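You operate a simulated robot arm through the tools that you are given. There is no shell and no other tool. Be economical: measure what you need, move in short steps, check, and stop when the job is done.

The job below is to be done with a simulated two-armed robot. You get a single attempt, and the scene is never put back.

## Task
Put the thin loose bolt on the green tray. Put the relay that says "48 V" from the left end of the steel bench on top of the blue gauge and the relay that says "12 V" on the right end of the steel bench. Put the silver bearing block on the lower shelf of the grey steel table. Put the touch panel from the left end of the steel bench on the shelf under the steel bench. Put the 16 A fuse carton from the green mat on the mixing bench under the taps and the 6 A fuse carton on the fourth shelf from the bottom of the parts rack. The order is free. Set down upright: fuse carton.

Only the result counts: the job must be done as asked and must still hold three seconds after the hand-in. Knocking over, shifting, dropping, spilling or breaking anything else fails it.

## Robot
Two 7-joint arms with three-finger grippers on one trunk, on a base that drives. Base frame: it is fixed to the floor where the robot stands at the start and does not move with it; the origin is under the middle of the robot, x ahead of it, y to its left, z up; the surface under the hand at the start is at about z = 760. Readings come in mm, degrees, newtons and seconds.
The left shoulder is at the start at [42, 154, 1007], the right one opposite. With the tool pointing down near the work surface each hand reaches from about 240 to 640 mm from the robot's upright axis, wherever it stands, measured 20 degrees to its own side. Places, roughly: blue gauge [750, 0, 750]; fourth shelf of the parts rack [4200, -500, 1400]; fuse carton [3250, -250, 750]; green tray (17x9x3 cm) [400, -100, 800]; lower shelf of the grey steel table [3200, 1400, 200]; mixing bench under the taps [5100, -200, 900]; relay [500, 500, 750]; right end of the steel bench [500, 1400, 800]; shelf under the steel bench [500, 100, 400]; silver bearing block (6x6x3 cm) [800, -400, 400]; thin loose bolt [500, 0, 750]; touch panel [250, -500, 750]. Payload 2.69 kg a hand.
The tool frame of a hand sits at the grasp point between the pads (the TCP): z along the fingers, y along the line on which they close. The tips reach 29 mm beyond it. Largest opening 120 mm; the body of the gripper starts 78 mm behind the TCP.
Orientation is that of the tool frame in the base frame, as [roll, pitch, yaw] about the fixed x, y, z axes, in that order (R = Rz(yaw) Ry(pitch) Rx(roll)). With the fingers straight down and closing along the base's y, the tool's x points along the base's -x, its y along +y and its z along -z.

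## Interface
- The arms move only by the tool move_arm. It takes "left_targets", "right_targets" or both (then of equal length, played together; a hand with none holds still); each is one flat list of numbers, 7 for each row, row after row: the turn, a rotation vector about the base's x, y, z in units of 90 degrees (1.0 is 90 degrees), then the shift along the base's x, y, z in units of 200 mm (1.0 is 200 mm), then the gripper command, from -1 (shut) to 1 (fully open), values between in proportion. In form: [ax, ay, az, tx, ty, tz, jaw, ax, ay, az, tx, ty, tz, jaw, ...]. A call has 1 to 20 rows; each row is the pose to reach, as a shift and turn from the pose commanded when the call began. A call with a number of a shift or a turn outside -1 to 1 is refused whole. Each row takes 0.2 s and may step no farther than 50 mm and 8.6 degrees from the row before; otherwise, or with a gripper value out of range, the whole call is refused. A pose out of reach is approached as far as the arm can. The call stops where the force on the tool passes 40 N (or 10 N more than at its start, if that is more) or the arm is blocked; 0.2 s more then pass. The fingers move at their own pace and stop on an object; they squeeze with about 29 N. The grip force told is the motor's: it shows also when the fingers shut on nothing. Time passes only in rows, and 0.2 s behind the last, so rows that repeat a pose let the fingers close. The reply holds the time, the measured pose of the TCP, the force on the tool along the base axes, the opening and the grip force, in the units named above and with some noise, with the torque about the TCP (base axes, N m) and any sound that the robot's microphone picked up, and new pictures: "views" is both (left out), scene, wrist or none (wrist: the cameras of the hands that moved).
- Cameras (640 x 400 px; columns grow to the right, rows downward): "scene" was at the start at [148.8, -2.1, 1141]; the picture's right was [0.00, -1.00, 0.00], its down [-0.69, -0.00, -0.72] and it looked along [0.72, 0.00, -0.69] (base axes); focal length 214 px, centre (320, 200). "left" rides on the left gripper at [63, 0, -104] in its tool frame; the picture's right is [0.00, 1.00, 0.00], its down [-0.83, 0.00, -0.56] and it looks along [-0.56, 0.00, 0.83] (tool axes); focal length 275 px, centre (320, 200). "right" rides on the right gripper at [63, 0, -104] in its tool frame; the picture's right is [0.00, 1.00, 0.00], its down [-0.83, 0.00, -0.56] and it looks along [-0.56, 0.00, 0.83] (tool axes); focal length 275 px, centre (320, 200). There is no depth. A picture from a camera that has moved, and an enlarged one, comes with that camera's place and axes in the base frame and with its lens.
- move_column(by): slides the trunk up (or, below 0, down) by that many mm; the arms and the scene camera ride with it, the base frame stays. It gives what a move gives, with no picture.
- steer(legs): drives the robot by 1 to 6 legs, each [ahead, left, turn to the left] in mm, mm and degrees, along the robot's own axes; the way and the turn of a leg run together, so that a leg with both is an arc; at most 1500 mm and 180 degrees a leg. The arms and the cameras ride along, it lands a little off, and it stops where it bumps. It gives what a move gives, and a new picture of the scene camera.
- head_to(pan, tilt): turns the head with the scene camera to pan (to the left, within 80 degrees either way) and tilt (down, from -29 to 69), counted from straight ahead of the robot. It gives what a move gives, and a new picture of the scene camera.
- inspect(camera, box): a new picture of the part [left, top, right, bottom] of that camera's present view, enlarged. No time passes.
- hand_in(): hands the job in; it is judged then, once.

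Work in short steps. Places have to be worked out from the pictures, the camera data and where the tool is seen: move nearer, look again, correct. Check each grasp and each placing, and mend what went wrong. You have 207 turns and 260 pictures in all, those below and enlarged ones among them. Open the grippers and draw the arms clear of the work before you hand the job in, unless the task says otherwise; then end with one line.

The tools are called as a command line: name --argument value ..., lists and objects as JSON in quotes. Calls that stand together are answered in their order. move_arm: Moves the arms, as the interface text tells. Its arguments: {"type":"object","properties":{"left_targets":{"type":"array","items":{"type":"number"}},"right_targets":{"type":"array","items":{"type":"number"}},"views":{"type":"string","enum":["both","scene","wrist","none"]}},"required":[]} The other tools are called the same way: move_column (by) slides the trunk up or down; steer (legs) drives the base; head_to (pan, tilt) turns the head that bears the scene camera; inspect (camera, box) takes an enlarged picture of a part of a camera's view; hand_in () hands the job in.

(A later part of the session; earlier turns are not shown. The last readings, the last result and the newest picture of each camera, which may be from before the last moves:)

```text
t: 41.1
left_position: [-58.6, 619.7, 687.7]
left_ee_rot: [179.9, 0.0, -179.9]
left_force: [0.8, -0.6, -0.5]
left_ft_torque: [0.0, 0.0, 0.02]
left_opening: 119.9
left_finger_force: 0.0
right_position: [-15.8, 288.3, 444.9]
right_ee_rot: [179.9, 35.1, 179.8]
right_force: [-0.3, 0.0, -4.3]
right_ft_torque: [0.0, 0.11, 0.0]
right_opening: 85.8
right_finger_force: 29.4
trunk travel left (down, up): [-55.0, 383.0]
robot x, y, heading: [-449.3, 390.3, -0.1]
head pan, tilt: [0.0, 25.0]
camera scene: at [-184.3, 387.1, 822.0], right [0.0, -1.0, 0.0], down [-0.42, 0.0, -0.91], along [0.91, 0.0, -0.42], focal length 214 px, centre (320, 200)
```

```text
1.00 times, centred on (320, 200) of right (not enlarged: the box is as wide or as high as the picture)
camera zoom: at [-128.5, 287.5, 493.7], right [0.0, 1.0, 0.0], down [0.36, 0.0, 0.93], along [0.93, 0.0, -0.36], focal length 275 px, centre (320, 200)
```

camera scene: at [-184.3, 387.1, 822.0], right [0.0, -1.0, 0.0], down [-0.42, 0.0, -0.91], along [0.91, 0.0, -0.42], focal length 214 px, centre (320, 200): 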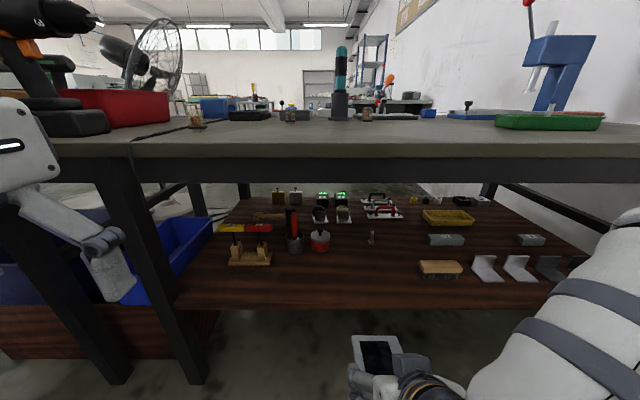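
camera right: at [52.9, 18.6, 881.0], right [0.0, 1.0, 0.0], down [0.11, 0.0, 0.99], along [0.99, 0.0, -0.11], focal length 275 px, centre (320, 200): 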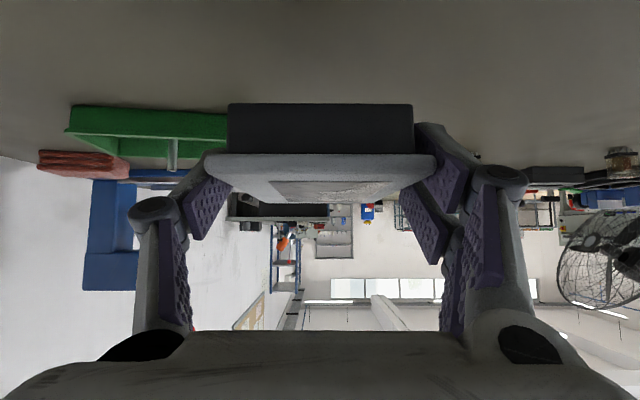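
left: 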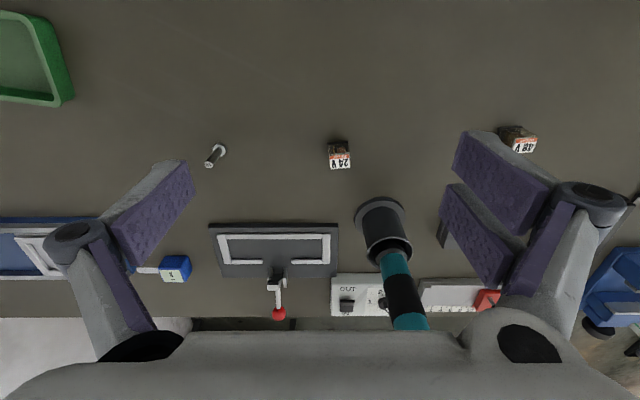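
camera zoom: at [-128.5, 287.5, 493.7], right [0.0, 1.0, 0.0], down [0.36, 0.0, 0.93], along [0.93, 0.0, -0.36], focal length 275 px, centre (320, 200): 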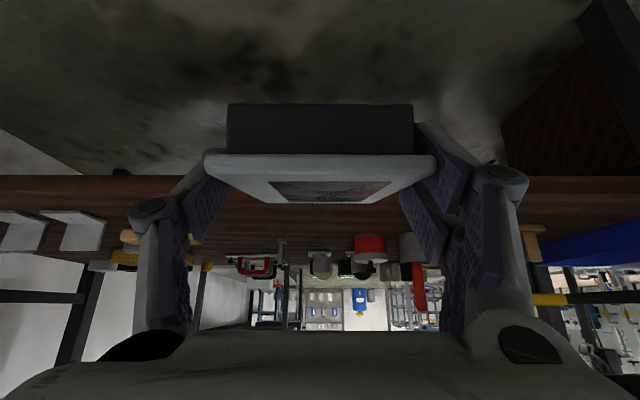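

The right hand tilted on the way down (pitch now 35°). I'll zoom into the shelf to see its items before correcting.

inspect --camera "scene" --box '[340, 170, 600, 310]'

inspect --camera "scene" --box '[160, 170, 420, 320]'

```text
2.46 times, centred on (470, 240) of scene
camera zoom: at [-184.3, 387.1, 822.0], right [0.0, -1.0, 0.0], down [-0.42, 0.0, -0.91], along [0.91, 0.0, -0.42], focal length 528 px, centre (-49, 102)
```

zoom: 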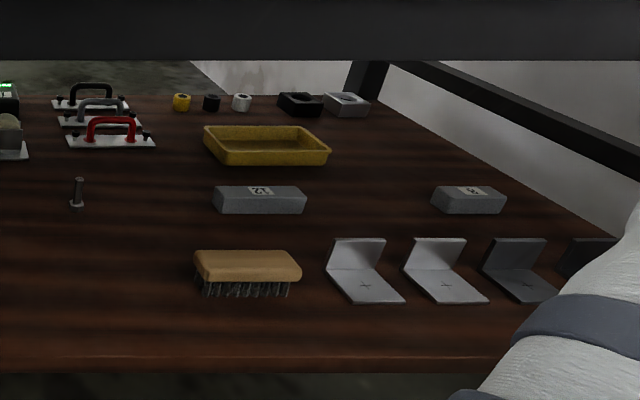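

```text
2.46 times, centred on (290, 245) of scene
camera zoom: at [-184.3, 387.1, 822.0], right [0.0, -1.0, 0.0], down [-0.42, 0.0, -0.91], along [0.91, 0.0, -0.42], focal length 528 px, centre (394, 89)
```

zoom: 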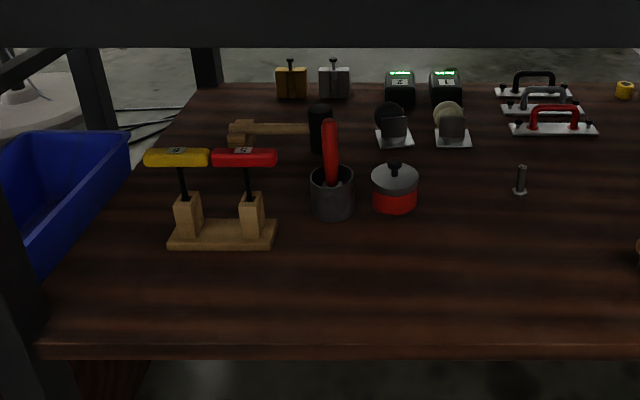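

The silver bearing block is at the back right of the shelf, next to a black one. The spot near (290, 300) on the shelf is free. I'll correct the hand's pitch and height.

move_arm --right_targets '[0, 0, 0, 0, 0, 0.05, -1, 0, 0, 0, 0, 0, 0.1, -1]' --views "wrist"

```text
t: 41.7
left_position: [-57.8, 619.6, 688.6]
left_ee_rot: [-179.9, 0.0, -180.0]
left_force: [0.5, -0.1, 0.2]
left_ft_torque: [0.01, 0.0, 0.05]
left_opening: 120.0
left_finger_force: 0.0
right_position: [-13.4, 288.6, 463.4]
right_ee_rot: [179.9, 34.8, -179.9]
right_force: [-0.5, 0.0, -2.7]
right_ft_torque: [-0.01, 0.11, -0.02]
right_opening: 85.6
right_finger_force: 29.0
right hand out of reach, approached as far as the arm can: row 2
trunk travel left (down, up): [-55.0, 383.0]
robot x, y, heading: [-454.3, 395.0, -0.0]
head pan, tilt: [0.0, 25.0]
camera right: at [-125.5, 289.0, 513.5], right [0.0, 1.0, 0.0], down [0.36, 0.0, 0.93], along [0.93, 0.0, -0.36], focal length 275 px, centre (320, 200)
```

right: 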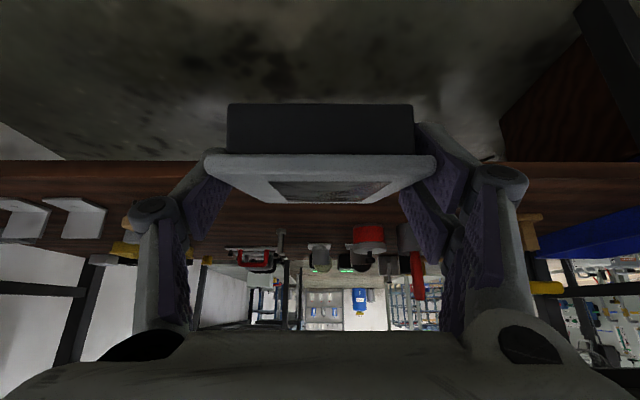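

The arm is cramped near the trunk. I'll back the base 200 mm, then extend the hand forward while correcting the pitch.

steer --legs '[[-200, 0, 0]]'

move_arm --right_targets '[0, 0, 0, 0.2, 0, 0, -1, 0, 0, 0, 0.4, 0, 0, -1, 0, 0, 0, 0.6, 0, 0, -1, 0, -0.08, 0, 0.7, 0, 0.05, -1, 0, -0.167, 0, 0.8, 0, 0.15, -1]' --views "both"

```text
t: 43.3
left_position: [-255.5, 620.3, 687.2]
left_ee_rot: [-180.0, 0.0, -179.8]
left_force: [0.1, -0.3, 0.2]
left_ft_torque: [-0.01, 0.0, 0.06]
left_opening: 120.1
left_finger_force: 0.1
right_position: [-208.1, 290.5, 462.3]
right_ee_rot: [-180.0, 34.8, -180.0]
right_force: [0.9, 0.5, -3.6]
right_ft_torque: [-0.03, 0.14, 0.02]
right_opening: 85.4
right_finger_force: 29.5
trunk travel left (down, up): [-55.0, 383.0]
robot x, y, heading: [-647.8, 389.5, 0.2]
head pan, tilt: [0.0, 25.0]
camera scene: at [-380.4, 387.0, 822.1], right [0.0, -1.0, 0.0], down [-0.42, 0.0, -0.91], along [0.91, 0.0, -0.42], focal length 214 px, centre (320, 200)
```

scene: 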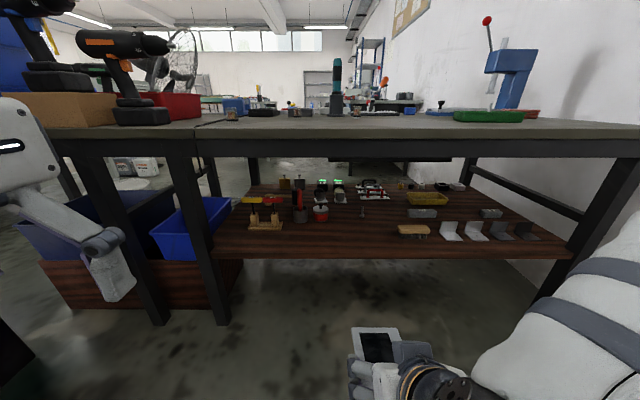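

```text
t: 44.5
left_position: [-256.1, 619.3, 688.5]
left_ee_rot: [-180.0, 0.0, -179.8]
left_force: [-0.7, -0.2, 0.4]
left_ft_torque: [-0.05, -0.01, 0.03]
left_opening: 120.0
left_finger_force: 0.2
right_position: [-47.3, 289.5, 495.5]
right_ee_rot: [180.0, 50.1, -179.9]
right_force: [-0.2, 0.5, -4.0]
right_ft_torque: [0.01, 0.11, -0.03]
right_opening: 85.7
right_finger_force: 29.3
trunk travel left (down, up): [-55.0, 383.0]
robot x, y, heading: [-647.9, 389.7, 0.4]
head pan, tilt: [0.0, 25.0]
camera scene: at [-380.3, 387.0, 822.1], right [0.0, -1.0, 0.0], down [-0.42, 0.0, -0.91], along [0.91, 0.0, -0.42], focal length 214 px, centre (320, 200)
camera right: at [-168.9, 289.5, 513.7], right [0.0, 1.0, 0.0], down [0.11, 0.0, 0.99], along [0.99, 0.0, -0.11], focal length 275 px, centre (320, 200)
```

scene: 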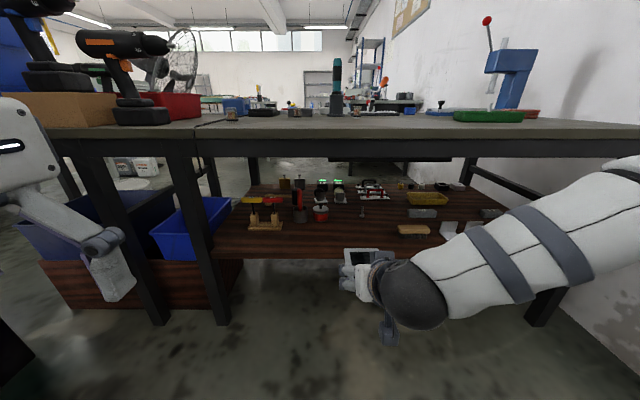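
right: 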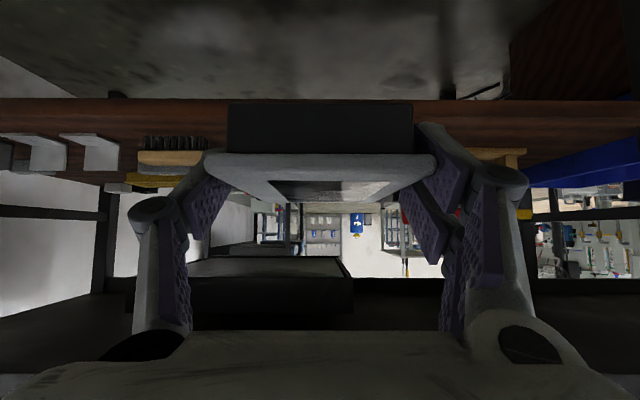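

The pitch is back at 50°. I'll zoom to measure the shelf edge height in both cameras.

inspect --camera "scene" --box '[220, 225, 350, 306]'

inspect --camera "right" --box '[60, 80, 220, 180]'

```text
4.92 times, centred on (285, 266) of scene
camera zoom: at [-380.3, 387.0, 822.1], right [0.0, -1.0, 0.0], down [-0.42, 0.0, -0.91], along [0.91, 0.0, -0.42], focal length 1056 px, centre (492, -122)
```

zoom: 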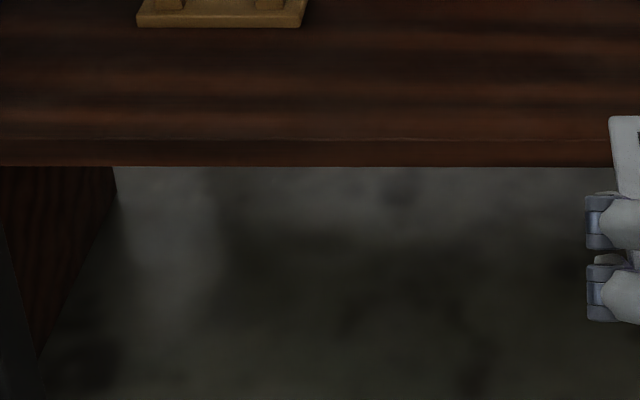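

```text
4.00 times, centred on (140, 130) of right
camera zoom: at [-168.9, 289.5, 513.7], right [0.0, 1.0, 0.0], down [0.11, 0.0, 0.99], along [0.99, 0.0, -0.11], focal length 1101 px, centre (1040, 480)
```

zoom: 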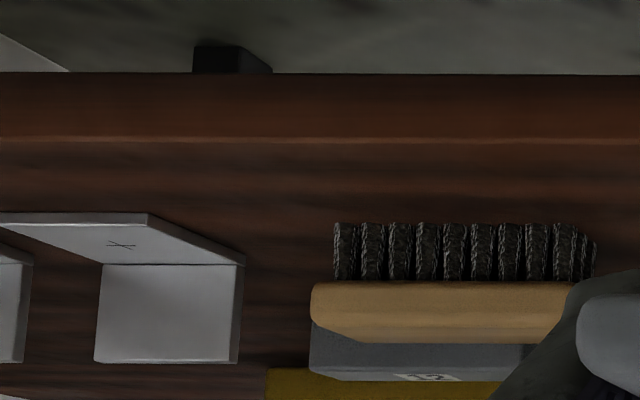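

I estimate the shelf top at z≈363 with its front at x≈180, and the panel bottom about 41 mm below the TCP. I'll lower to 445 and drive 300 mm forward.

move_arm --right_targets '[0, 0, 0, 0, 0, -0.125, -1, 0, 0, 0, 0, 0, -0.25, -1]' --views "none"

steer --legs '[[300, 0, 0]]'

inspect --camera "right" --box '[0, 0, 640, 400]'

```text
t: 45.1
left_position: [-255.7, 620.2, 687.6]
left_ee_rot: [180.0, 0.1, -179.8]
left_force: [-0.3, 0.8, 0.5]
left_ft_torque: [-0.01, -0.02, 0.0]
left_opening: 119.9
left_finger_force: 0.0
right_position: [-48.6, 288.8, 442.8]
right_ee_rot: [-180.0, 50.0, 179.9]
right_force: [0.8, 0.4, -3.7]
right_ft_torque: [0.02, 0.09, -0.01]
right_opening: 85.7
right_finger_force: 29.3
trunk travel left (down, up): [-55.0, 383.0]
robot x, y, heading: [-647.2, 389.6, 0.2]
head pan, tilt: [0.0, 25.0]
```

```text
t: 47.1
left_position: [42.6, 620.7, 687.0]
left_ee_rot: [180.0, 0.0, -179.8]
left_force: [0.5, 0.4, -0.3]
left_ft_torque: [0.03, -0.02, -0.01]
left_opening: 119.8
left_finger_force: 0.0
right_position: [249.6, 289.4, 442.9]
right_ee_rot: [179.9, 49.9, -180.0]
right_force: [-0.6, 0.3, -2.5]
right_ft_torque: [0.02, 0.1, -0.01]
right_opening: 85.8
right_finger_force: 29.4
trunk travel left (down, up): [-55.0, 383.0]
robot x, y, heading: [-348.8, 386.9, 0.0]
head pan, tilt: [0.0, 25.0]
camera scene: at [-83.1, 387.6, 822.1], right [0.0, -1.0, 0.0], down [-0.42, 0.0, -0.91], along [0.91, 0.0, -0.42], focal length 214 px, centre (320, 200)
```

scene: 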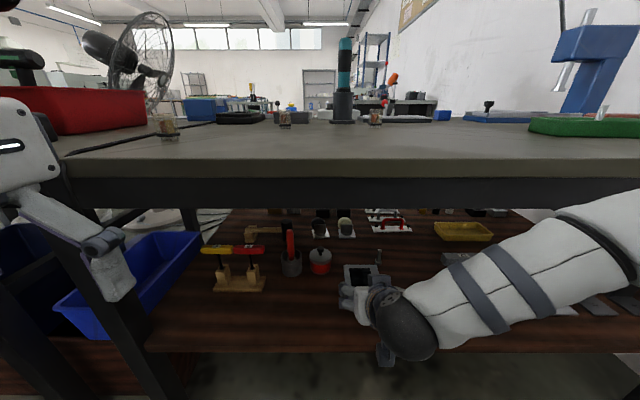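

```text
1.00 times, centred on (320, 200) of right (not enlarged: the box is as wide or as high as the picture)
camera zoom: at [127.6, 288.7, 463.3], right [0.0, 1.0, 0.0], down [0.11, 0.0, 0.99], along [0.99, 0.0, -0.11], focal length 275 px, centre (320, 200)
```

zoom: 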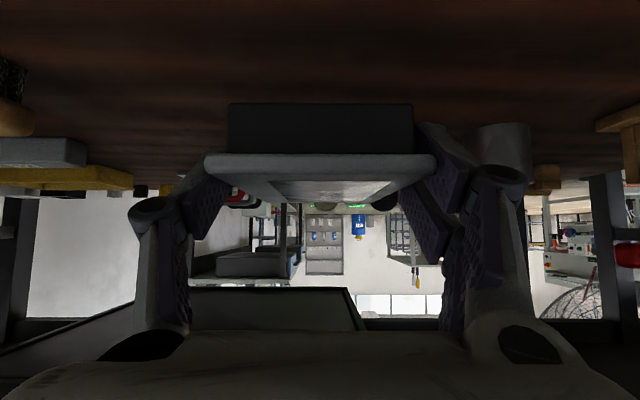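

Clear space lies under the panel. I'll lower it gently towards the shelf.

move_arm --right_targets '[0, 0, 0, 0, 0, -0.1, -1, 0, 0, 0, 0, 0, -0.15, -1, 0, 0, 0, 0, 0, -0.17, -1, 0, 0, 0, 0, 0, -0.18, -1, 0, 0, 0, 0, 0, -0.18, -1]' --views "wrist"

```text
t: 48.4
left_position: [42.7, 621.5, 687.1]
left_ee_rot: [-180.0, 0.0, -179.9]
left_force: [0.3, -0.6, -0.2]
left_ft_torque: [0.0, 0.0, 0.03]
left_opening: 120.0
left_finger_force: 0.0
right_position: [248.9, 289.6, 407.2]
right_ee_rot: [-180.0, 49.9, -180.0]
right_force: [-0.2, 0.0, -3.0]
right_ft_torque: [0.02, 0.13, 0.0]
right_opening: 85.9
right_finger_force: 28.8
trunk travel left (down, up): [-55.0, 383.0]
robot x, y, heading: [-352.7, 388.6, 0.2]
head pan, tilt: [0.0, 25.0]
camera right: at [127.1, 288.8, 426.6], right [0.0, 1.0, 0.0], down [0.11, 0.0, 0.99], along [0.99, 0.0, -0.11], focal length 275 px, centre (320, 200)
```

right: 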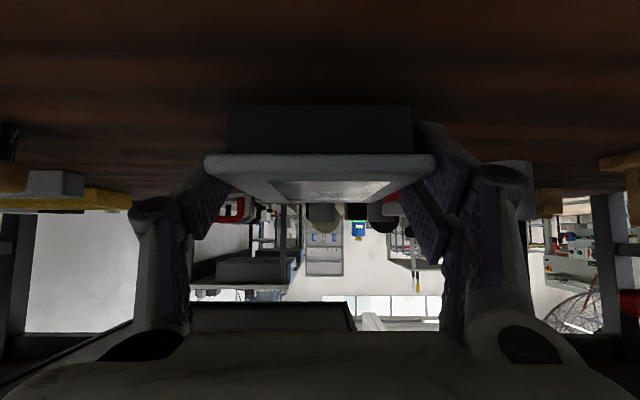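

No contact yet, so I'll continue down in small increments.

move_arm --right_targets '[0, 0, 0, 0, 0, -0.01, -1, 0, 0, 0, 0, 0, -0.02, -1, 0, 0, 0, 0, 0, -0.03, -1, 0, 0, 0, 0, 0, -0.03, -1]' --views "none"

```text
t: 49.4
left_position: [42.3, 620.5, 688.0]
left_ee_rot: [180.0, 0.0, -179.9]
left_force: [0.0, -0.2, 0.5]
left_ft_torque: [-0.01, -0.03, 0.0]
left_opening: 120.1
left_finger_force: 0.0
right_position: [248.4, 289.8, 401.9]
right_ee_rot: [-180.0, 50.0, -179.9]
right_force: [-0.6, -0.6, -3.6]
right_ft_torque: [0.03, 0.12, 0.01]
right_opening: 85.8
right_finger_force: 29.6
trunk travel left (down, up): [-55.0, 383.0]
robot x, y, heading: [-350.9, 388.7, 0.0]
head pan, tilt: [0.0, 25.0]
```

move_arm --right_targets '[0, 0, 0, 0, 0, -0.01, -1, 0, 0, 0, 0, 0, -0.02, -1, 0, 0, 0, 0, 0, -0.03, -1, 0, 0, 0, 0, 0, -0.04, -1, 0, 0, 0, 0, 0, -0.04, -1]' --views "wrist"

```text
t: 50.5
left_position: [42.4, 620.6, 687.1]
left_ee_rot: [-180.0, -0.1, -180.0]
left_force: [0.4, 0.3, -0.3]
left_ft_torque: [-0.01, 0.0, 0.01]
left_opening: 120.0
left_finger_force: 0.1
right_position: [249.9, 289.7, 395.0]
right_ee_rot: [-179.9, 49.9, -180.0]
right_force: [-0.2, -0.3, -3.1]
right_ft_torque: [0.0, 0.14, 0.02]
right_opening: 86.0
right_finger_force: 29.7
trunk travel left (down, up): [-55.0, 383.0]
robot x, y, heading: [-347.5, 391.8, 0.1]
head pan, tilt: [0.0, 25.0]
camera right: at [128.0, 289.5, 413.0], right [0.0, 1.0, 0.0], down [0.11, 0.0, 0.99], along [0.99, 0.0, -0.11], focal length 275 px, centre (320, 200)
```

right: 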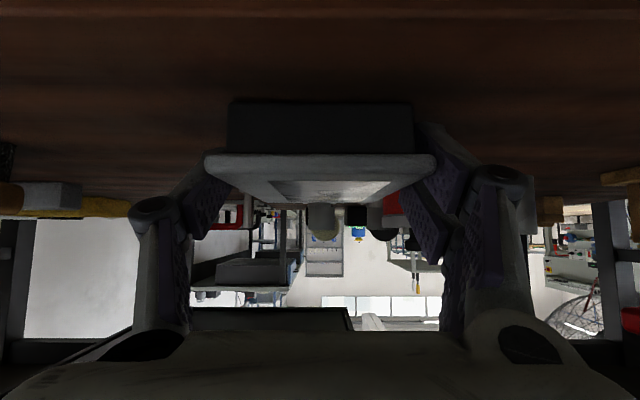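

move_arm --right_targets '[0, 0, 0, 0, 0, -0.01, -1, 0, 0, 0, 0, 0, -0.02, -1, 0, 0, 0, 0, 0, -0.03, -1, 0, 0, 0, 0, 0, -0.04, -1, 0, 0, 0, 0, 0, -0.04, -1]' --views "none"

```text
t: 51.8
left_position: [42.3, 620.2, 689.2]
left_ee_rot: [-180.0, 0.1, -180.0]
left_force: [-1.2, 1.1, 0.2]
left_ft_torque: [-0.04, 0.0, -0.01]
left_opening: 119.7
left_finger_force: 0.0
right_position: [252.3, 290.0, 390.8]
right_ee_rot: [179.6, 50.7, 179.7]
right_force: [-4.8, -1.3, 16.1]
right_ft_torque: [0.07, 0.31, 0.08]
right_opening: 85.9
right_finger_force: 29.1
trunk travel left (down, up): [-55.0, 383.0]
robot x, y, heading: [-351.9, 389.6, 0.0]
head pan, tilt: [0.0, 25.0]
stopped in row 5 (right hand): the force on the tool passed its limit at 41 N (the readings are from after the stop); the commanded pose is now the measured one
```

Contact: the panel is on the shelf. I'll release and withdraw back along the fingers.

move_arm --right_targets '[0, 0, 0, 0, 0, 0.005, -1, 0, 0, 0, 0, 0, 0.005, 0.7, 0, 0, 0, 0, 0, 0.005, 0.7, 0, 0, 0, -0.15, 0, 0.12, 0.7, 0, 0, 0, -0.3, 0, 0.24, 0.7, 0, 0, 0, -0.5, 0, 0.3, 0.7, 0, 0, 0, -0.7, 0, 0.3, 0.7]' --views "both"

```text
t: 53.4
left_position: [43.0, 620.9, 688.1]
left_ee_rot: [-180.0, 0.0, -179.9]
left_force: [-0.5, 0.0, -0.4]
left_ft_torque: [0.0, -0.01, -0.03]
left_opening: 120.0
left_finger_force: 0.0
right_position: [111.9, 290.9, 446.9]
right_ee_rot: [179.8, 50.5, 179.7]
right_force: [0.4, -1.3, -0.2]
right_ft_torque: [0.03, -0.03, -0.01]
right_opening: 102.2
right_finger_force: 0.2
trunk travel left (down, up): [-55.0, 383.0]
robot x, y, heading: [-352.0, 389.0, 0.2]
head pan, tilt: [0.0, 25.0]
camera scene: at [-83.3, 387.5, 822.1], right [0.0, -1.0, 0.0], down [-0.42, 0.0, -0.91], along [0.91, 0.0, -0.42], focal length 214 px, centre (320, 200)
camera right: at [-9.3, 290.2, 465.6], right [0.0, 1.0, 0.0], down [0.1, 0.0, 0.99], along [0.99, 0.0, -0.1], focal length 275 px, centre (320, 200)
```

scene: 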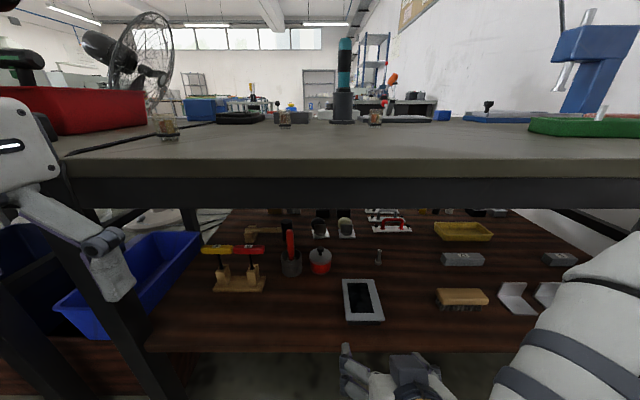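
right: 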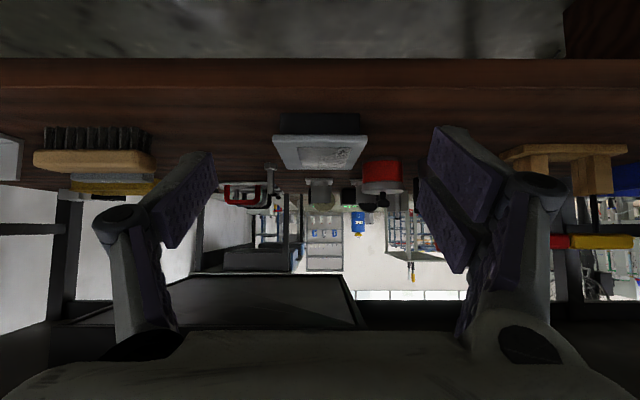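

The panel rests on the shelf. I'll back off, raise the trunk and bring the right hand back to vertical.

steer --legs '[[-250, 0, 0]]'

move_column --by 320

move_arm --right_targets '[0, 0.09, 0, 0, 0, 0.1, 0, 0, 0.18, 0, 0, 0, 0.2, 0, 0, 0.27, 0, 0, 0, 0.3, 0, 0, 0.36, 0, 0, 0, 0.4, 0, 0, 0.45, 0, 0, 0, 0.5, 0, 0, 0.54, 0, 0, 0, 0.6, 0, 0, 0.559, 0, 0, 0, 0.8, 0]' --views "none"

head_to --pan 20 --tilt 45

```text
t: 55.2
left_position: [-208.2, 619.4, 688.0]
left_ee_rot: [-180.0, 0.1, 180.0]
left_force: [-0.3, 0.1, -0.1]
left_ft_torque: [0.0, 0.01, -0.01]
left_opening: 119.8
left_finger_force: 0.1
right_position: [-139.1, 289.9, 446.2]
right_ee_rot: [179.7, 50.4, 179.7]
right_force: [0.4, -0.2, 0.1]
right_ft_torque: [0.03, 0.02, 0.01]
right_opening: 101.9
right_finger_force: 0.2
trunk travel left (down, up): [-55.0, 383.0]
robot x, y, heading: [-605.5, 386.1, -0.0]
head pan, tilt: [0.0, 25.0]
camera scene: at [-335.5, 386.7, 822.1], right [0.0, -1.0, 0.0], down [-0.42, 0.0, -0.91], along [0.91, 0.0, -0.42], focal length 214 px, centre (320, 200)
```

scene: 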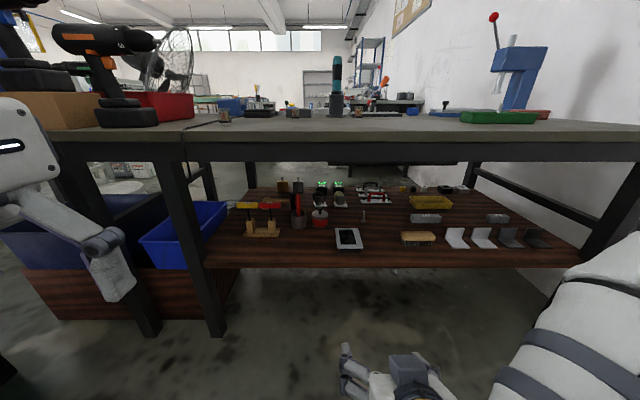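

```text
t: 58.4
left_position: [-209.3, 620.7, 1007.8]
left_ee_rot: [180.0, -0.1, -180.0]
left_force: [0.9, 0.7, 1.1]
left_ft_torque: [0.0, 0.05, -0.02]
left_opening: 120.1
left_finger_force: 0.0
right_position: [-139.9, 290.4, 765.8]
right_ee_rot: [179.9, 50.3, 179.7]
right_force: [0.1, 0.1, 0.4]
right_ft_torque: [0.01, 0.0, 0.01]
right_opening: 102.1
right_finger_force: 0.0
trunk travel left (down, up): [-375.0, 63.0]
robot x, y, heading: [-601.8, 391.6, 0.1]
head pan, tilt: [0.0, 25.0]
```

```text
t: 60.0
left_position: [-210.2, 619.4, 1008.3]
left_ee_rot: [180.0, 0.1, 179.9]
left_force: [0.8, -0.2, -0.7]
left_ft_torque: [0.02, 0.03, -0.02]
left_opening: 119.9
left_finger_force: 0.0
right_position: [-138.9, 292.3, 928.9]
right_ee_rot: [-180.0, 0.1, 180.0]
right_force: [-0.1, -0.3, -0.3]
right_ft_torque: [-0.01, -0.01, -0.02]
right_opening: 60.0
right_finger_force: 0.1
trunk travel left (down, up): [-375.0, 63.0]
robot x, y, heading: [-599.2, 394.1, -0.1]
head pan, tilt: [0.0, 25.0]
```

```text
t: 60.8
left_position: [-209.4, 619.3, 1007.3]
left_ee_rot: [-180.0, 0.0, -180.0]
left_force: [-0.5, -0.2, 0.4]
left_ft_torque: [-0.01, -0.05, 0.02]
left_opening: 120.1
left_finger_force: 0.0
right_position: [-139.4, 290.6, 927.7]
right_ee_rot: [180.0, 0.0, 179.8]
right_force: [-0.1, -0.1, -0.7]
right_ft_torque: [-0.02, -0.02, 0.0]
right_opening: 60.1
right_finger_force: 0.0
trunk travel left (down, up): [-375.0, 63.0]
robot x, y, heading: [-605.2, 390.6, -0.2]
head pan, tilt: [20.0, 45.0]
camera scene: at [-459.7, 414.4, 1139.7], right [0.34, -0.94, 0.0], down [-0.66, -0.24, -0.71], along [0.67, 0.24, -0.71], focal length 214 px, centre (320, 200)
```

scene: 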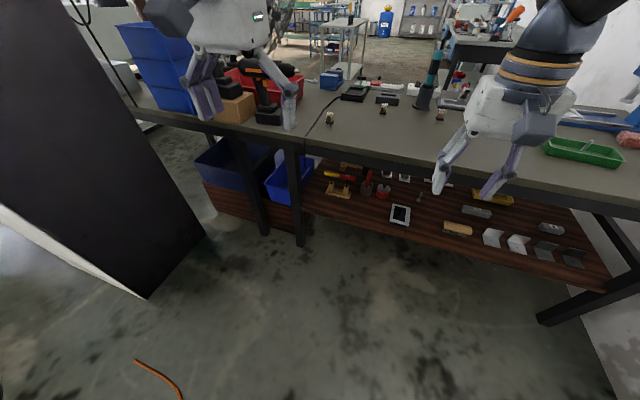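

The area is clear. I'll drive to the relays so both hands can reach them.

steer --legs '[[520, 130, 0]]'

inspect --camera "right" --box '[0, 0, 640, 400]'

inspect --camera "left" --box '[0, 0, 640, 400]'

```text
t: 63.9
left_position: [311.9, 750.3, 1008.4]
left_ee_rot: [-179.9, -0.1, -179.8]
left_force: [1.1, -0.6, -0.8]
left_ft_torque: [-0.01, 0.03, -0.02]
left_opening: 119.8
left_finger_force: 0.1
right_position: [383.6, 421.7, 928.9]
right_ee_rot: [-179.9, 0.1, 180.0]
right_force: [-0.2, 1.4, -0.2]
right_ft_torque: [-0.03, 0.03, -0.01]
right_opening: 60.2
right_finger_force: 0.0
trunk travel left (down, up): [-375.0, 63.0]
robot x, y, heading: [-77.2, 520.1, 0.6]
head pan, tilt: [20.0, 45.0]
camera scene: at [62.3, 544.7, 1139.5], right [0.35, -0.94, 0.0], down [-0.66, -0.24, -0.71], along [0.66, 0.24, -0.71], focal length 214 px, centre (320, 200)
```

scene: 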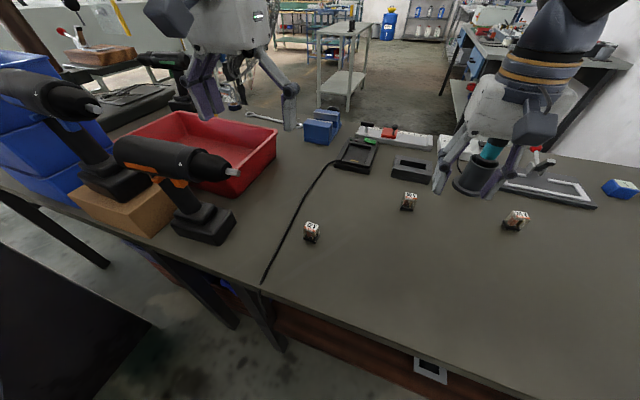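

```text
1.00 times, centred on (320, 200) of right (not enlarged: the box is as wide or as high as the picture)
camera zoom: at [319.5, 420.8, 1032.6], right [0.0, 1.0, 0.0], down [0.83, 0.0, 0.56], along [0.56, 0.0, -0.83], focal length 275 px, centre (320, 200)
```

zoom: 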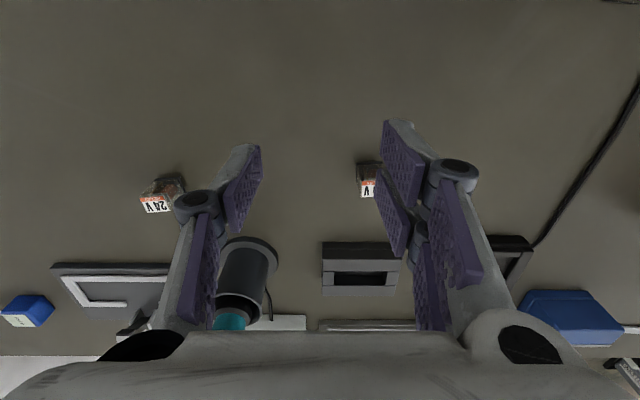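

```text
1.00 times, centred on (320, 200) of left (not enlarged: the box is as wide or as high as the picture)
camera zoom: at [248.2, 751.7, 1112.5], right [0.0, 1.0, 0.0], down [0.83, 0.0, 0.56], along [0.56, 0.0, -0.83], focal length 275 px, centre (320, 200)
```

zoom: 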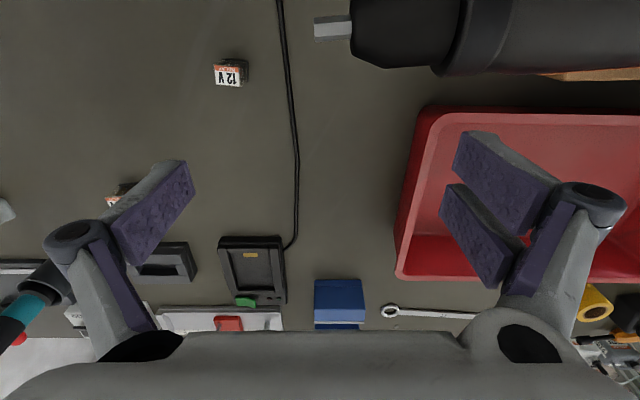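

The third relay reads "12 V" at about (300, 653). 48 V is at about (467, 472). I'll move the right hand over 48 V for a closer look and bring the left over 12 V.

move_arm --right_targets '[0, 0, 0, 0.1, 0.1, 0, -0.2, 0, 0, 0, 0.2, 0.2, -0.05, -0.2, 0, 0, 0, 0.3, 0.26, -0.15, -0.2, 0, 0, 0, 0.36, 0.26, -0.25, -0.2]' --left_targets '[0, 0, 0, 0, -0.15, 0, -0.2, 0, 0, 0, 0, -0.3, -0.1, -0.2, 0, 0, 0, 0, -0.45, -0.2, -0.2, 0, 0, 0, 0, -0.49, -0.35, -0.2]' --views "wrist"

```text
t: 64.9
left_position: [312.0, 650.0, 937.6]
left_ee_rot: [180.0, 0.0, -179.7]
left_force: [-0.5, 0.5, 0.5]
left_ft_torque: [0.04, -0.01, 0.0]
left_opening: 47.9
left_finger_force: 0.1
right_position: [455.8, 473.4, 878.7]
right_ee_rot: [-180.0, 0.1, 180.0]
right_force: [-0.3, 0.6, 0.1]
right_ft_torque: [0.02, 0.01, 0.02]
right_opening: 48.0
right_finger_force: 0.1
trunk travel left (down, up): [-375.0, 63.0]
robot x, y, heading: [-79.2, 518.0, 0.2]
head pan, tilt: [20.0, 45.0]
camera right: at [391.4, 473.2, 982.7], right [0.0, 1.0, 0.0], down [0.83, 0.0, 0.56], along [0.56, 0.0, -0.83], focal length 275 px, centre (320, 200)
camera left: at [248.3, 651.1, 1043.0], right [0.0, 1.0, 0.0], down [0.83, 0.0, 0.56], along [0.56, 0.0, -0.83], focal length 275 px, centre (320, 200)
```

right: 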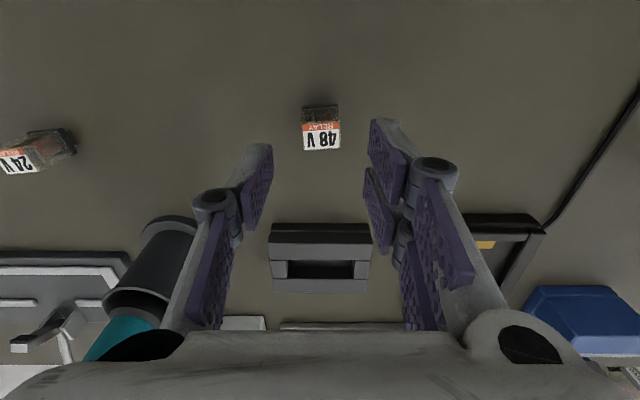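
left: 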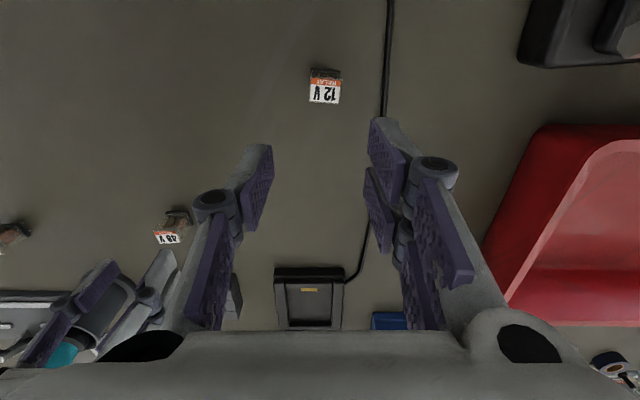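

The relays are about 21 × 26 × 35 mm: 48 V at (463, 474) and 12 V at (302, 655). I'll lower both hands and grip.

move_arm --right_targets '[0, 0, 0, 0.036, 0.006, -0.1, -0.2, 0, 0, 0, 0.036, 0.006, -0.2, -0.2, 0, 0, 0, 0.036, 0.006, -0.3, -0.2, 0, 0, 0, 0.036, 0.006, -0.4, -0.2, 0, 0, 0, 0.036, 0.006, -0.43, -0.2, 0, 0, 0, 0.036, 0.006, -0.43, -1, 0, 0, 0, 0.036, 0.006, -0.43, -1]' --left_targets '[0, 0, 0, -0.047, 0.025, -0.15, -0.2, 0, 0, 0, -0.047, 0.025, -0.3, -0.2, 0, 0, 0, -0.047, 0.025, -0.45, -0.2, 0, 0, 0, -0.047, 0.025, -0.6, -0.2, 0, 0, 0, -0.047, 0.025, -0.72, -0.2, 0, 0, 0, -0.047, 0.025, -0.72, -1, 0, 0, 0, -0.047, 0.025, -0.72, -1]' --views "wrist"

```text
t: 66.5
left_position: [302.0, 658.9, 795.1]
left_ee_rot: [-179.9, 0.0, -179.8]
left_force: [0.2, -0.8, 1.1]
left_ft_torque: [0.02, -0.02, 0.01]
left_opening: 27.2
left_finger_force: 29.7
right_position: [462.6, 474.3, 792.5]
right_ee_rot: [179.9, 0.2, 180.0]
right_force: [-0.5, -0.3, -0.2]
right_ft_torque: [-0.02, 0.0, 0.0]
right_opening: 26.8
right_finger_force: 29.0
trunk travel left (down, up): [-375.0, 63.0]
robot x, y, heading: [-82.1, 518.5, 0.1]
head pan, tilt: [20.0, 45.0]
camera right: at [398.4, 473.6, 896.5], right [0.0, 1.0, 0.0], down [0.83, 0.0, 0.56], along [0.56, 0.0, -0.83], focal length 275 px, centre (320, 200)
camera left: at [239.1, 659.4, 899.3], right [0.0, 1.0, 0.0], down [0.83, 0.0, 0.56], along [0.56, 0.0, -0.83], focal length 275 px, centre (320, 200)
```

right: 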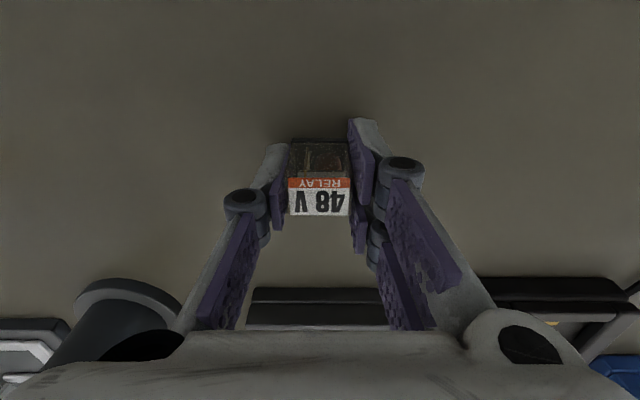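
left: 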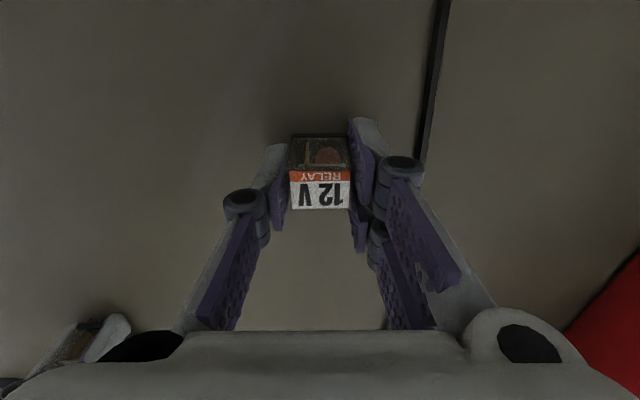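

Both relays are held. I'll lift both and look towards the right end of the bench.

move_arm --right_targets '[0, 0, 0, 0, 0, 0.2, -1, 0, 0, 0, 0, 0, 0.4, -1, 0, 0, 0, 0, 0, 0.6, -1, 0, 0, 0, -0.1, 0, 0.8, -1, 0, 0, 0, -0.2, 0, 0.98, -1]' --left_targets '[0, 0, 0, 0, 0, 0.2, -1, 0, 0, 0, 0, 0, 0.4, -1, 0, 0, 0, 0, 0, 0.6, -1, 0, 0, 0, 0, 0, 0.8, -1, 0, 0, 0, 0, -0.1, 0.98, -1]' --views "none"

head_to --pan 55 --tilt 20

```text
t: 67.7
left_position: [299.7, 634.5, 990.8]
left_ee_rot: [179.9, -0.1, -179.9]
left_force: [-0.2, -0.5, 0.1]
left_ft_torque: [0.01, -0.01, -0.01]
left_opening: 27.2
left_finger_force: 29.2
right_position: [422.3, 473.9, 990.8]
right_ee_rot: [-179.9, 0.1, -180.0]
right_force: [-0.2, -0.5, 0.0]
right_ft_torque: [0.01, -0.02, 0.02]
right_opening: 26.7
right_finger_force: 28.6
trunk travel left (down, up): [-375.0, 63.0]
robot x, y, heading: [-82.5, 521.4, 0.6]
head pan, tilt: [20.0, 45.0]
```

```text
t: 68.7
left_position: [300.5, 634.9, 990.8]
left_ee_rot: [180.0, 0.0, -179.9]
left_force: [0.8, 0.3, -1.0]
left_ft_torque: [0.0, -0.02, -0.02]
left_opening: 27.1
left_finger_force: 29.4
right_position: [424.8, 473.9, 988.5]
right_ee_rot: [-180.0, 0.1, -180.0]
right_force: [-0.2, 0.1, -0.1]
right_ft_torque: [0.0, 0.0, 0.01]
right_opening: 26.9
right_finger_force: 28.8
trunk travel left (down, up): [-375.0, 63.0]
robot x, y, heading: [-76.6, 519.3, 0.4]
head pan, tilt: [55.0, 20.0]
camera scene: at [38.9, 593.0, 1178.2], right [0.82, -0.57, 0.0], down [-0.2, -0.28, -0.94], along [0.54, 0.77, -0.34], focal length 214 px, centre (320, 200)
```

scene: 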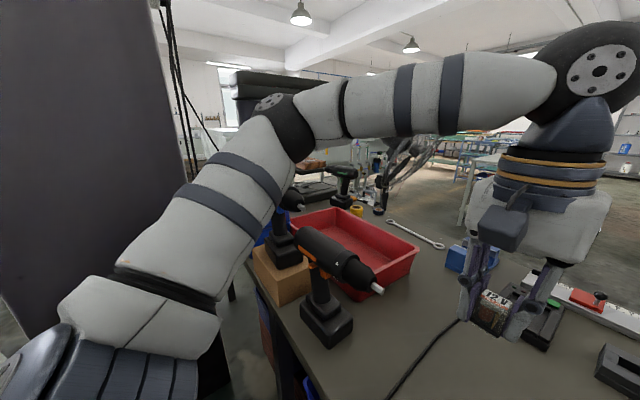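

The drills stand tall, so I'll back away before moving sideways, then view the right end from further left.

steer --legs '[[-400, 0, 0], [0, 330, 0]]'

move_column --by 63

head_to --pan 35 --tilt 30

```text
t: 74.0
left_position: [-102.8, 965.9, 988.5]
left_ee_rot: [180.0, 0.0, -179.8]
left_force: [-0.6, 0.5, -0.1]
left_ft_torque: [-0.02, 0.0, 0.02]
left_opening: 26.9
left_finger_force: 29.0
right_position: [20.3, 805.2, 991.2]
right_ee_rot: [-179.9, 0.1, 179.8]
right_force: [0.2, 0.4, 0.3]
right_ft_torque: [0.03, -0.01, 0.05]
right_opening: 27.0
right_finger_force: 29.0
trunk travel left (down, up): [-375.0, 63.0]
robot x, y, heading: [-486.2, 849.1, -0.2]
head pan, tilt: [55.0, 20.0]
camera scene: at [-365.6, 924.6, 1178.2], right [0.82, -0.57, 0.0], down [-0.2, -0.28, -0.94], along [0.54, 0.77, -0.34], focal length 214 px, centre (320, 200)
```

scene: 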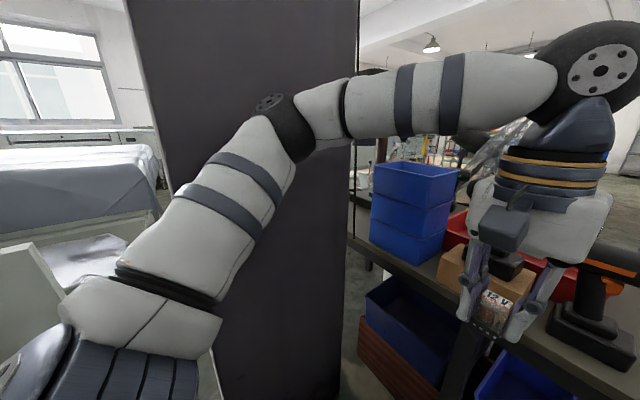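

```text
t: 75.0
left_position: [-104.0, 965.8, 1051.8]
left_ee_rot: [179.9, -0.1, 180.0]
left_force: [0.3, 0.1, -0.6]
left_ft_torque: [0.02, 0.0, -0.01]
left_opening: 27.2
left_finger_force: 28.6
right_position: [13.6, 804.4, 1068.3]
right_ee_rot: [-179.9, 1.9, 179.8]
right_force: [-0.5, 0.4, -1.1]
right_ft_torque: [0.0, 0.05, 0.0]
right_opening: 26.8
right_finger_force: 29.0
trunk travel left (down, up): [-438.0, 0.0]
robot x, y, heading: [-488.0, 851.2, 0.1]
head pan, tilt: [55.0, 20.0]
```

```text
t: 75.8
left_position: [-102.9, 966.7, 1053.0]
left_ee_rot: [-180.0, 0.0, 180.0]
left_force: [-0.2, -0.3, -1.0]
left_ft_torque: [0.02, 0.0, 0.03]
left_opening: 27.2
left_finger_force: 29.2
right_position: [13.8, 804.9, 1069.3]
right_ee_rot: [180.0, 2.1, 179.8]
right_force: [0.2, -0.6, -0.6]
right_ft_torque: [0.02, 0.0, 0.02]
right_opening: 27.0
right_finger_force: 29.1
trunk travel left (down, up): [-438.0, 0.0]
robot x, y, heading: [-484.4, 850.6, 0.1]
head pan, tilt: [35.0, 30.0]
camera scene: at [-407.5, 900.0, 1233.2], right [0.58, -0.82, 0.0], down [-0.41, -0.29, -0.87], along [0.71, 0.5, -0.5], focal length 214 px, centre (320, 200)
```

scene: 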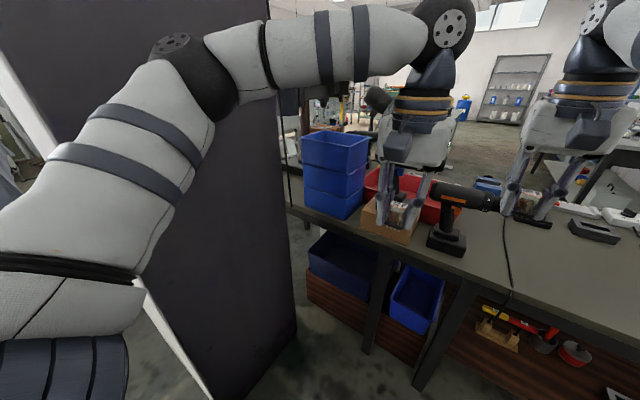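

The blue bins hide the bench end, and a tall partition stands beside it. I need a route to the far side, so I'll back up, turn left and look.

steer --legs '[[-300, 0, 0], [0, 0, 60]]'

head_to --pan 0 --tilt 15

head_to --pan 75 --tilt 20

```text
t: 80.5
left_position: [-698.0, 1239.9, 1053.1]
left_ee_rot: [-179.9, 0.0, -119.9]
left_force: [0.2, -0.1, -0.4]
left_ft_torque: [0.0, 0.0, -0.02]
left_opening: 26.9
left_finger_force: 28.9
right_position: [-499.7, 1260.8, 1068.5]
right_ee_rot: [180.0, 2.0, -120.3]
right_force: [0.0, -0.5, -0.4]
right_ft_torque: [-0.01, -0.01, -0.01]
right_opening: 26.9
right_finger_force: 29.2
trunk travel left (down, up): [-438.0, 0.0]
robot x, y, heading: [-790.0, 852.3, 59.9]
head pan, tilt: [35.0, 30.0]
camera scene: at [-793.6, 939.8, 1233.1], right [1.0, 0.09, 0.0], down [0.04, -0.5, -0.87], along [-0.08, 0.86, -0.5], focal length 214 px, centre (320, 200)
```

scene: 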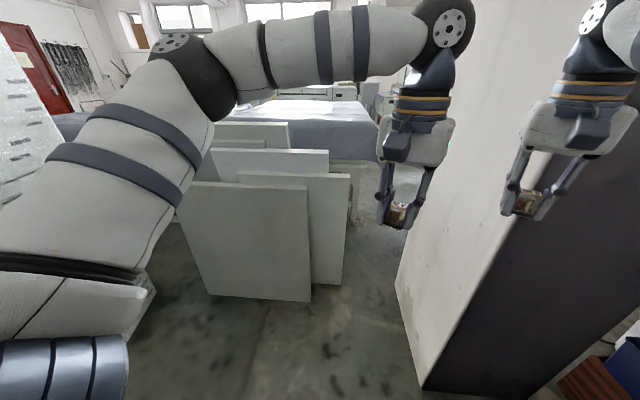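

```text
t: 81.5
left_position: [-697.4, 1239.7, 1053.2]
left_ee_rot: [-180.0, 0.0, -120.0]
left_force: [0.4, -0.3, -1.0]
left_ft_torque: [0.02, 0.0, 0.03]
left_opening: 27.2
left_finger_force: 28.4
right_position: [-499.3, 1261.3, 1068.3]
right_ee_rot: [180.0, 2.1, -120.3]
right_force: [0.0, 0.3, 0.2]
right_ft_torque: [0.06, -0.03, -0.01]
right_opening: 26.8
right_finger_force: 28.9
trunk travel left (down, up): [-438.0, 0.0]
robot x, y, heading: [-786.6, 853.9, 59.6]
head pan, tilt: [0.0, 15.0]
camera scene: at [-739.0, 930.6, 1257.3], right [0.87, -0.5, 0.0], down [-0.13, -0.22, -0.97], along [0.48, 0.84, -0.26], focal length 214 px, centre (320, 200)
```

scene: 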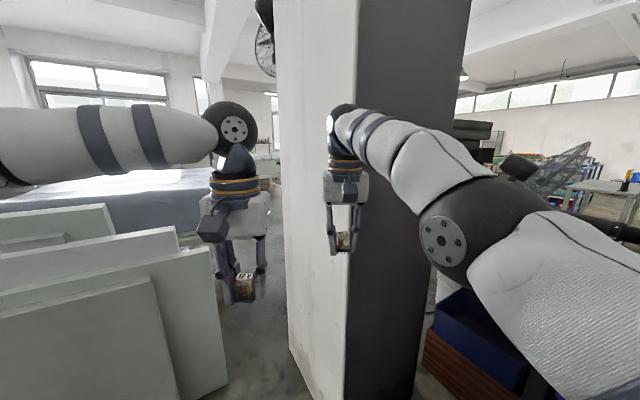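

```text
t: 83.0
left_position: [-698.1, 1239.8, 1052.9]
left_ee_rot: [180.0, -0.1, -120.0]
left_force: [0.7, -0.8, -0.9]
left_ft_torque: [-0.01, -0.01, -0.01]
left_opening: 27.1
left_finger_force: 28.9
right_position: [-499.2, 1260.2, 1067.7]
right_ee_rot: [-179.9, 2.1, -120.2]
right_force: [-0.3, 0.0, -0.8]
right_ft_torque: [0.0, 0.05, 0.02]
right_opening: 26.9
right_finger_force: 29.2
trunk travel left (down, up): [-438.0, 0.0]
robot x, y, heading: [-789.0, 852.0, 60.1]
head pan, tilt: [75.0, 20.0]
camera scene: at [-851.5, 915.6, 1249.2], right [0.71, 0.71, 0.0], down [0.24, -0.24, -0.94], along [-0.66, 0.67, -0.34], focal length 214 px, centre (320, 200)
```

scene: 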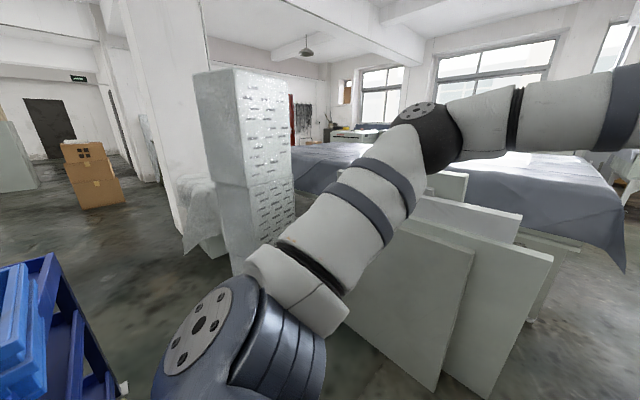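

A square pillar stands at x -355…63 and y 1392…1995, with boards leaning to its left. I need the gap width against my base width, so I'll look straight down at the base.

head_to --pan 0 --tilt 69

head_to --pan 35 --tilt 45

```text
t: 84.5
left_position: [-697.5, 1240.0, 1053.8]
left_ee_rot: [-180.0, 0.0, -120.0]
left_force: [0.0, 0.6, -1.0]
left_ft_torque: [-0.02, 0.0, -0.01]
left_opening: 27.1
left_finger_force: 29.0
right_position: [-498.5, 1259.9, 1067.8]
right_ee_rot: [-180.0, 2.2, -120.3]
right_force: [0.1, -0.1, -0.4]
right_ft_torque: [0.01, 0.01, 0.02]
right_opening: 26.9
right_finger_force: 29.2
trunk travel left (down, up): [-438.0, 0.0]
robot x, y, heading: [-790.8, 851.5, 60.0]
head pan, tilt: [0.0, 68.8]
camera scene: at [-757.8, 898.2, 1181.7], right [0.87, -0.5, 0.0], down [-0.47, -0.81, -0.36], along [0.18, 0.31, -0.93], focal length 214 px, centre (320, 200)
```

scene: 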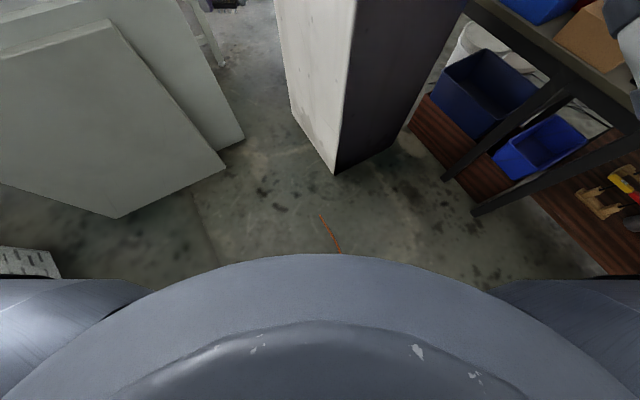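

```text
t: 85.5
left_position: [-697.2, 1239.8, 1052.1]
left_ee_rot: [180.0, 0.0, -120.1]
left_force: [0.0, 0.6, 0.2]
left_ft_torque: [0.01, 0.01, -0.02]
left_opening: 27.1
left_finger_force: 29.3
right_position: [-498.8, 1261.4, 1068.1]
right_ee_rot: [-180.0, 2.2, -120.3]
right_force: [-0.2, -0.3, -0.1]
right_ft_torque: [-0.01, -0.01, 0.01]
right_opening: 26.9
right_finger_force: 28.9
trunk travel left (down, up): [-438.0, 0.0]
robot x, y, heading: [-791.8, 845.6, 60.1]
head pan, tilt: [35.0, 45.0]
camera scene: at [-792.7, 930.7, 1210.5], right [1.0, 0.09, 0.0], down [0.06, -0.7, -0.71], along [-0.06, 0.7, -0.71], focal length 214 px, centre (320, 200)
```

scene: 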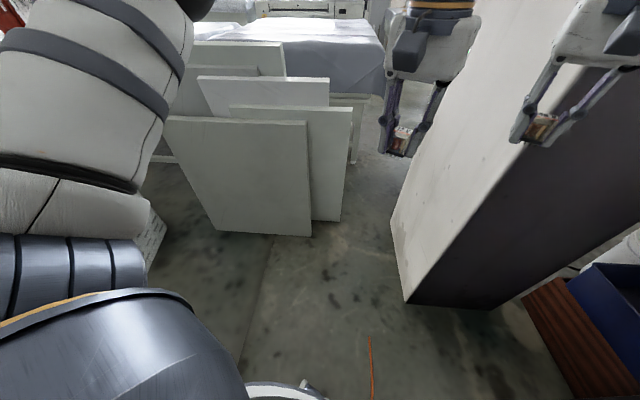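

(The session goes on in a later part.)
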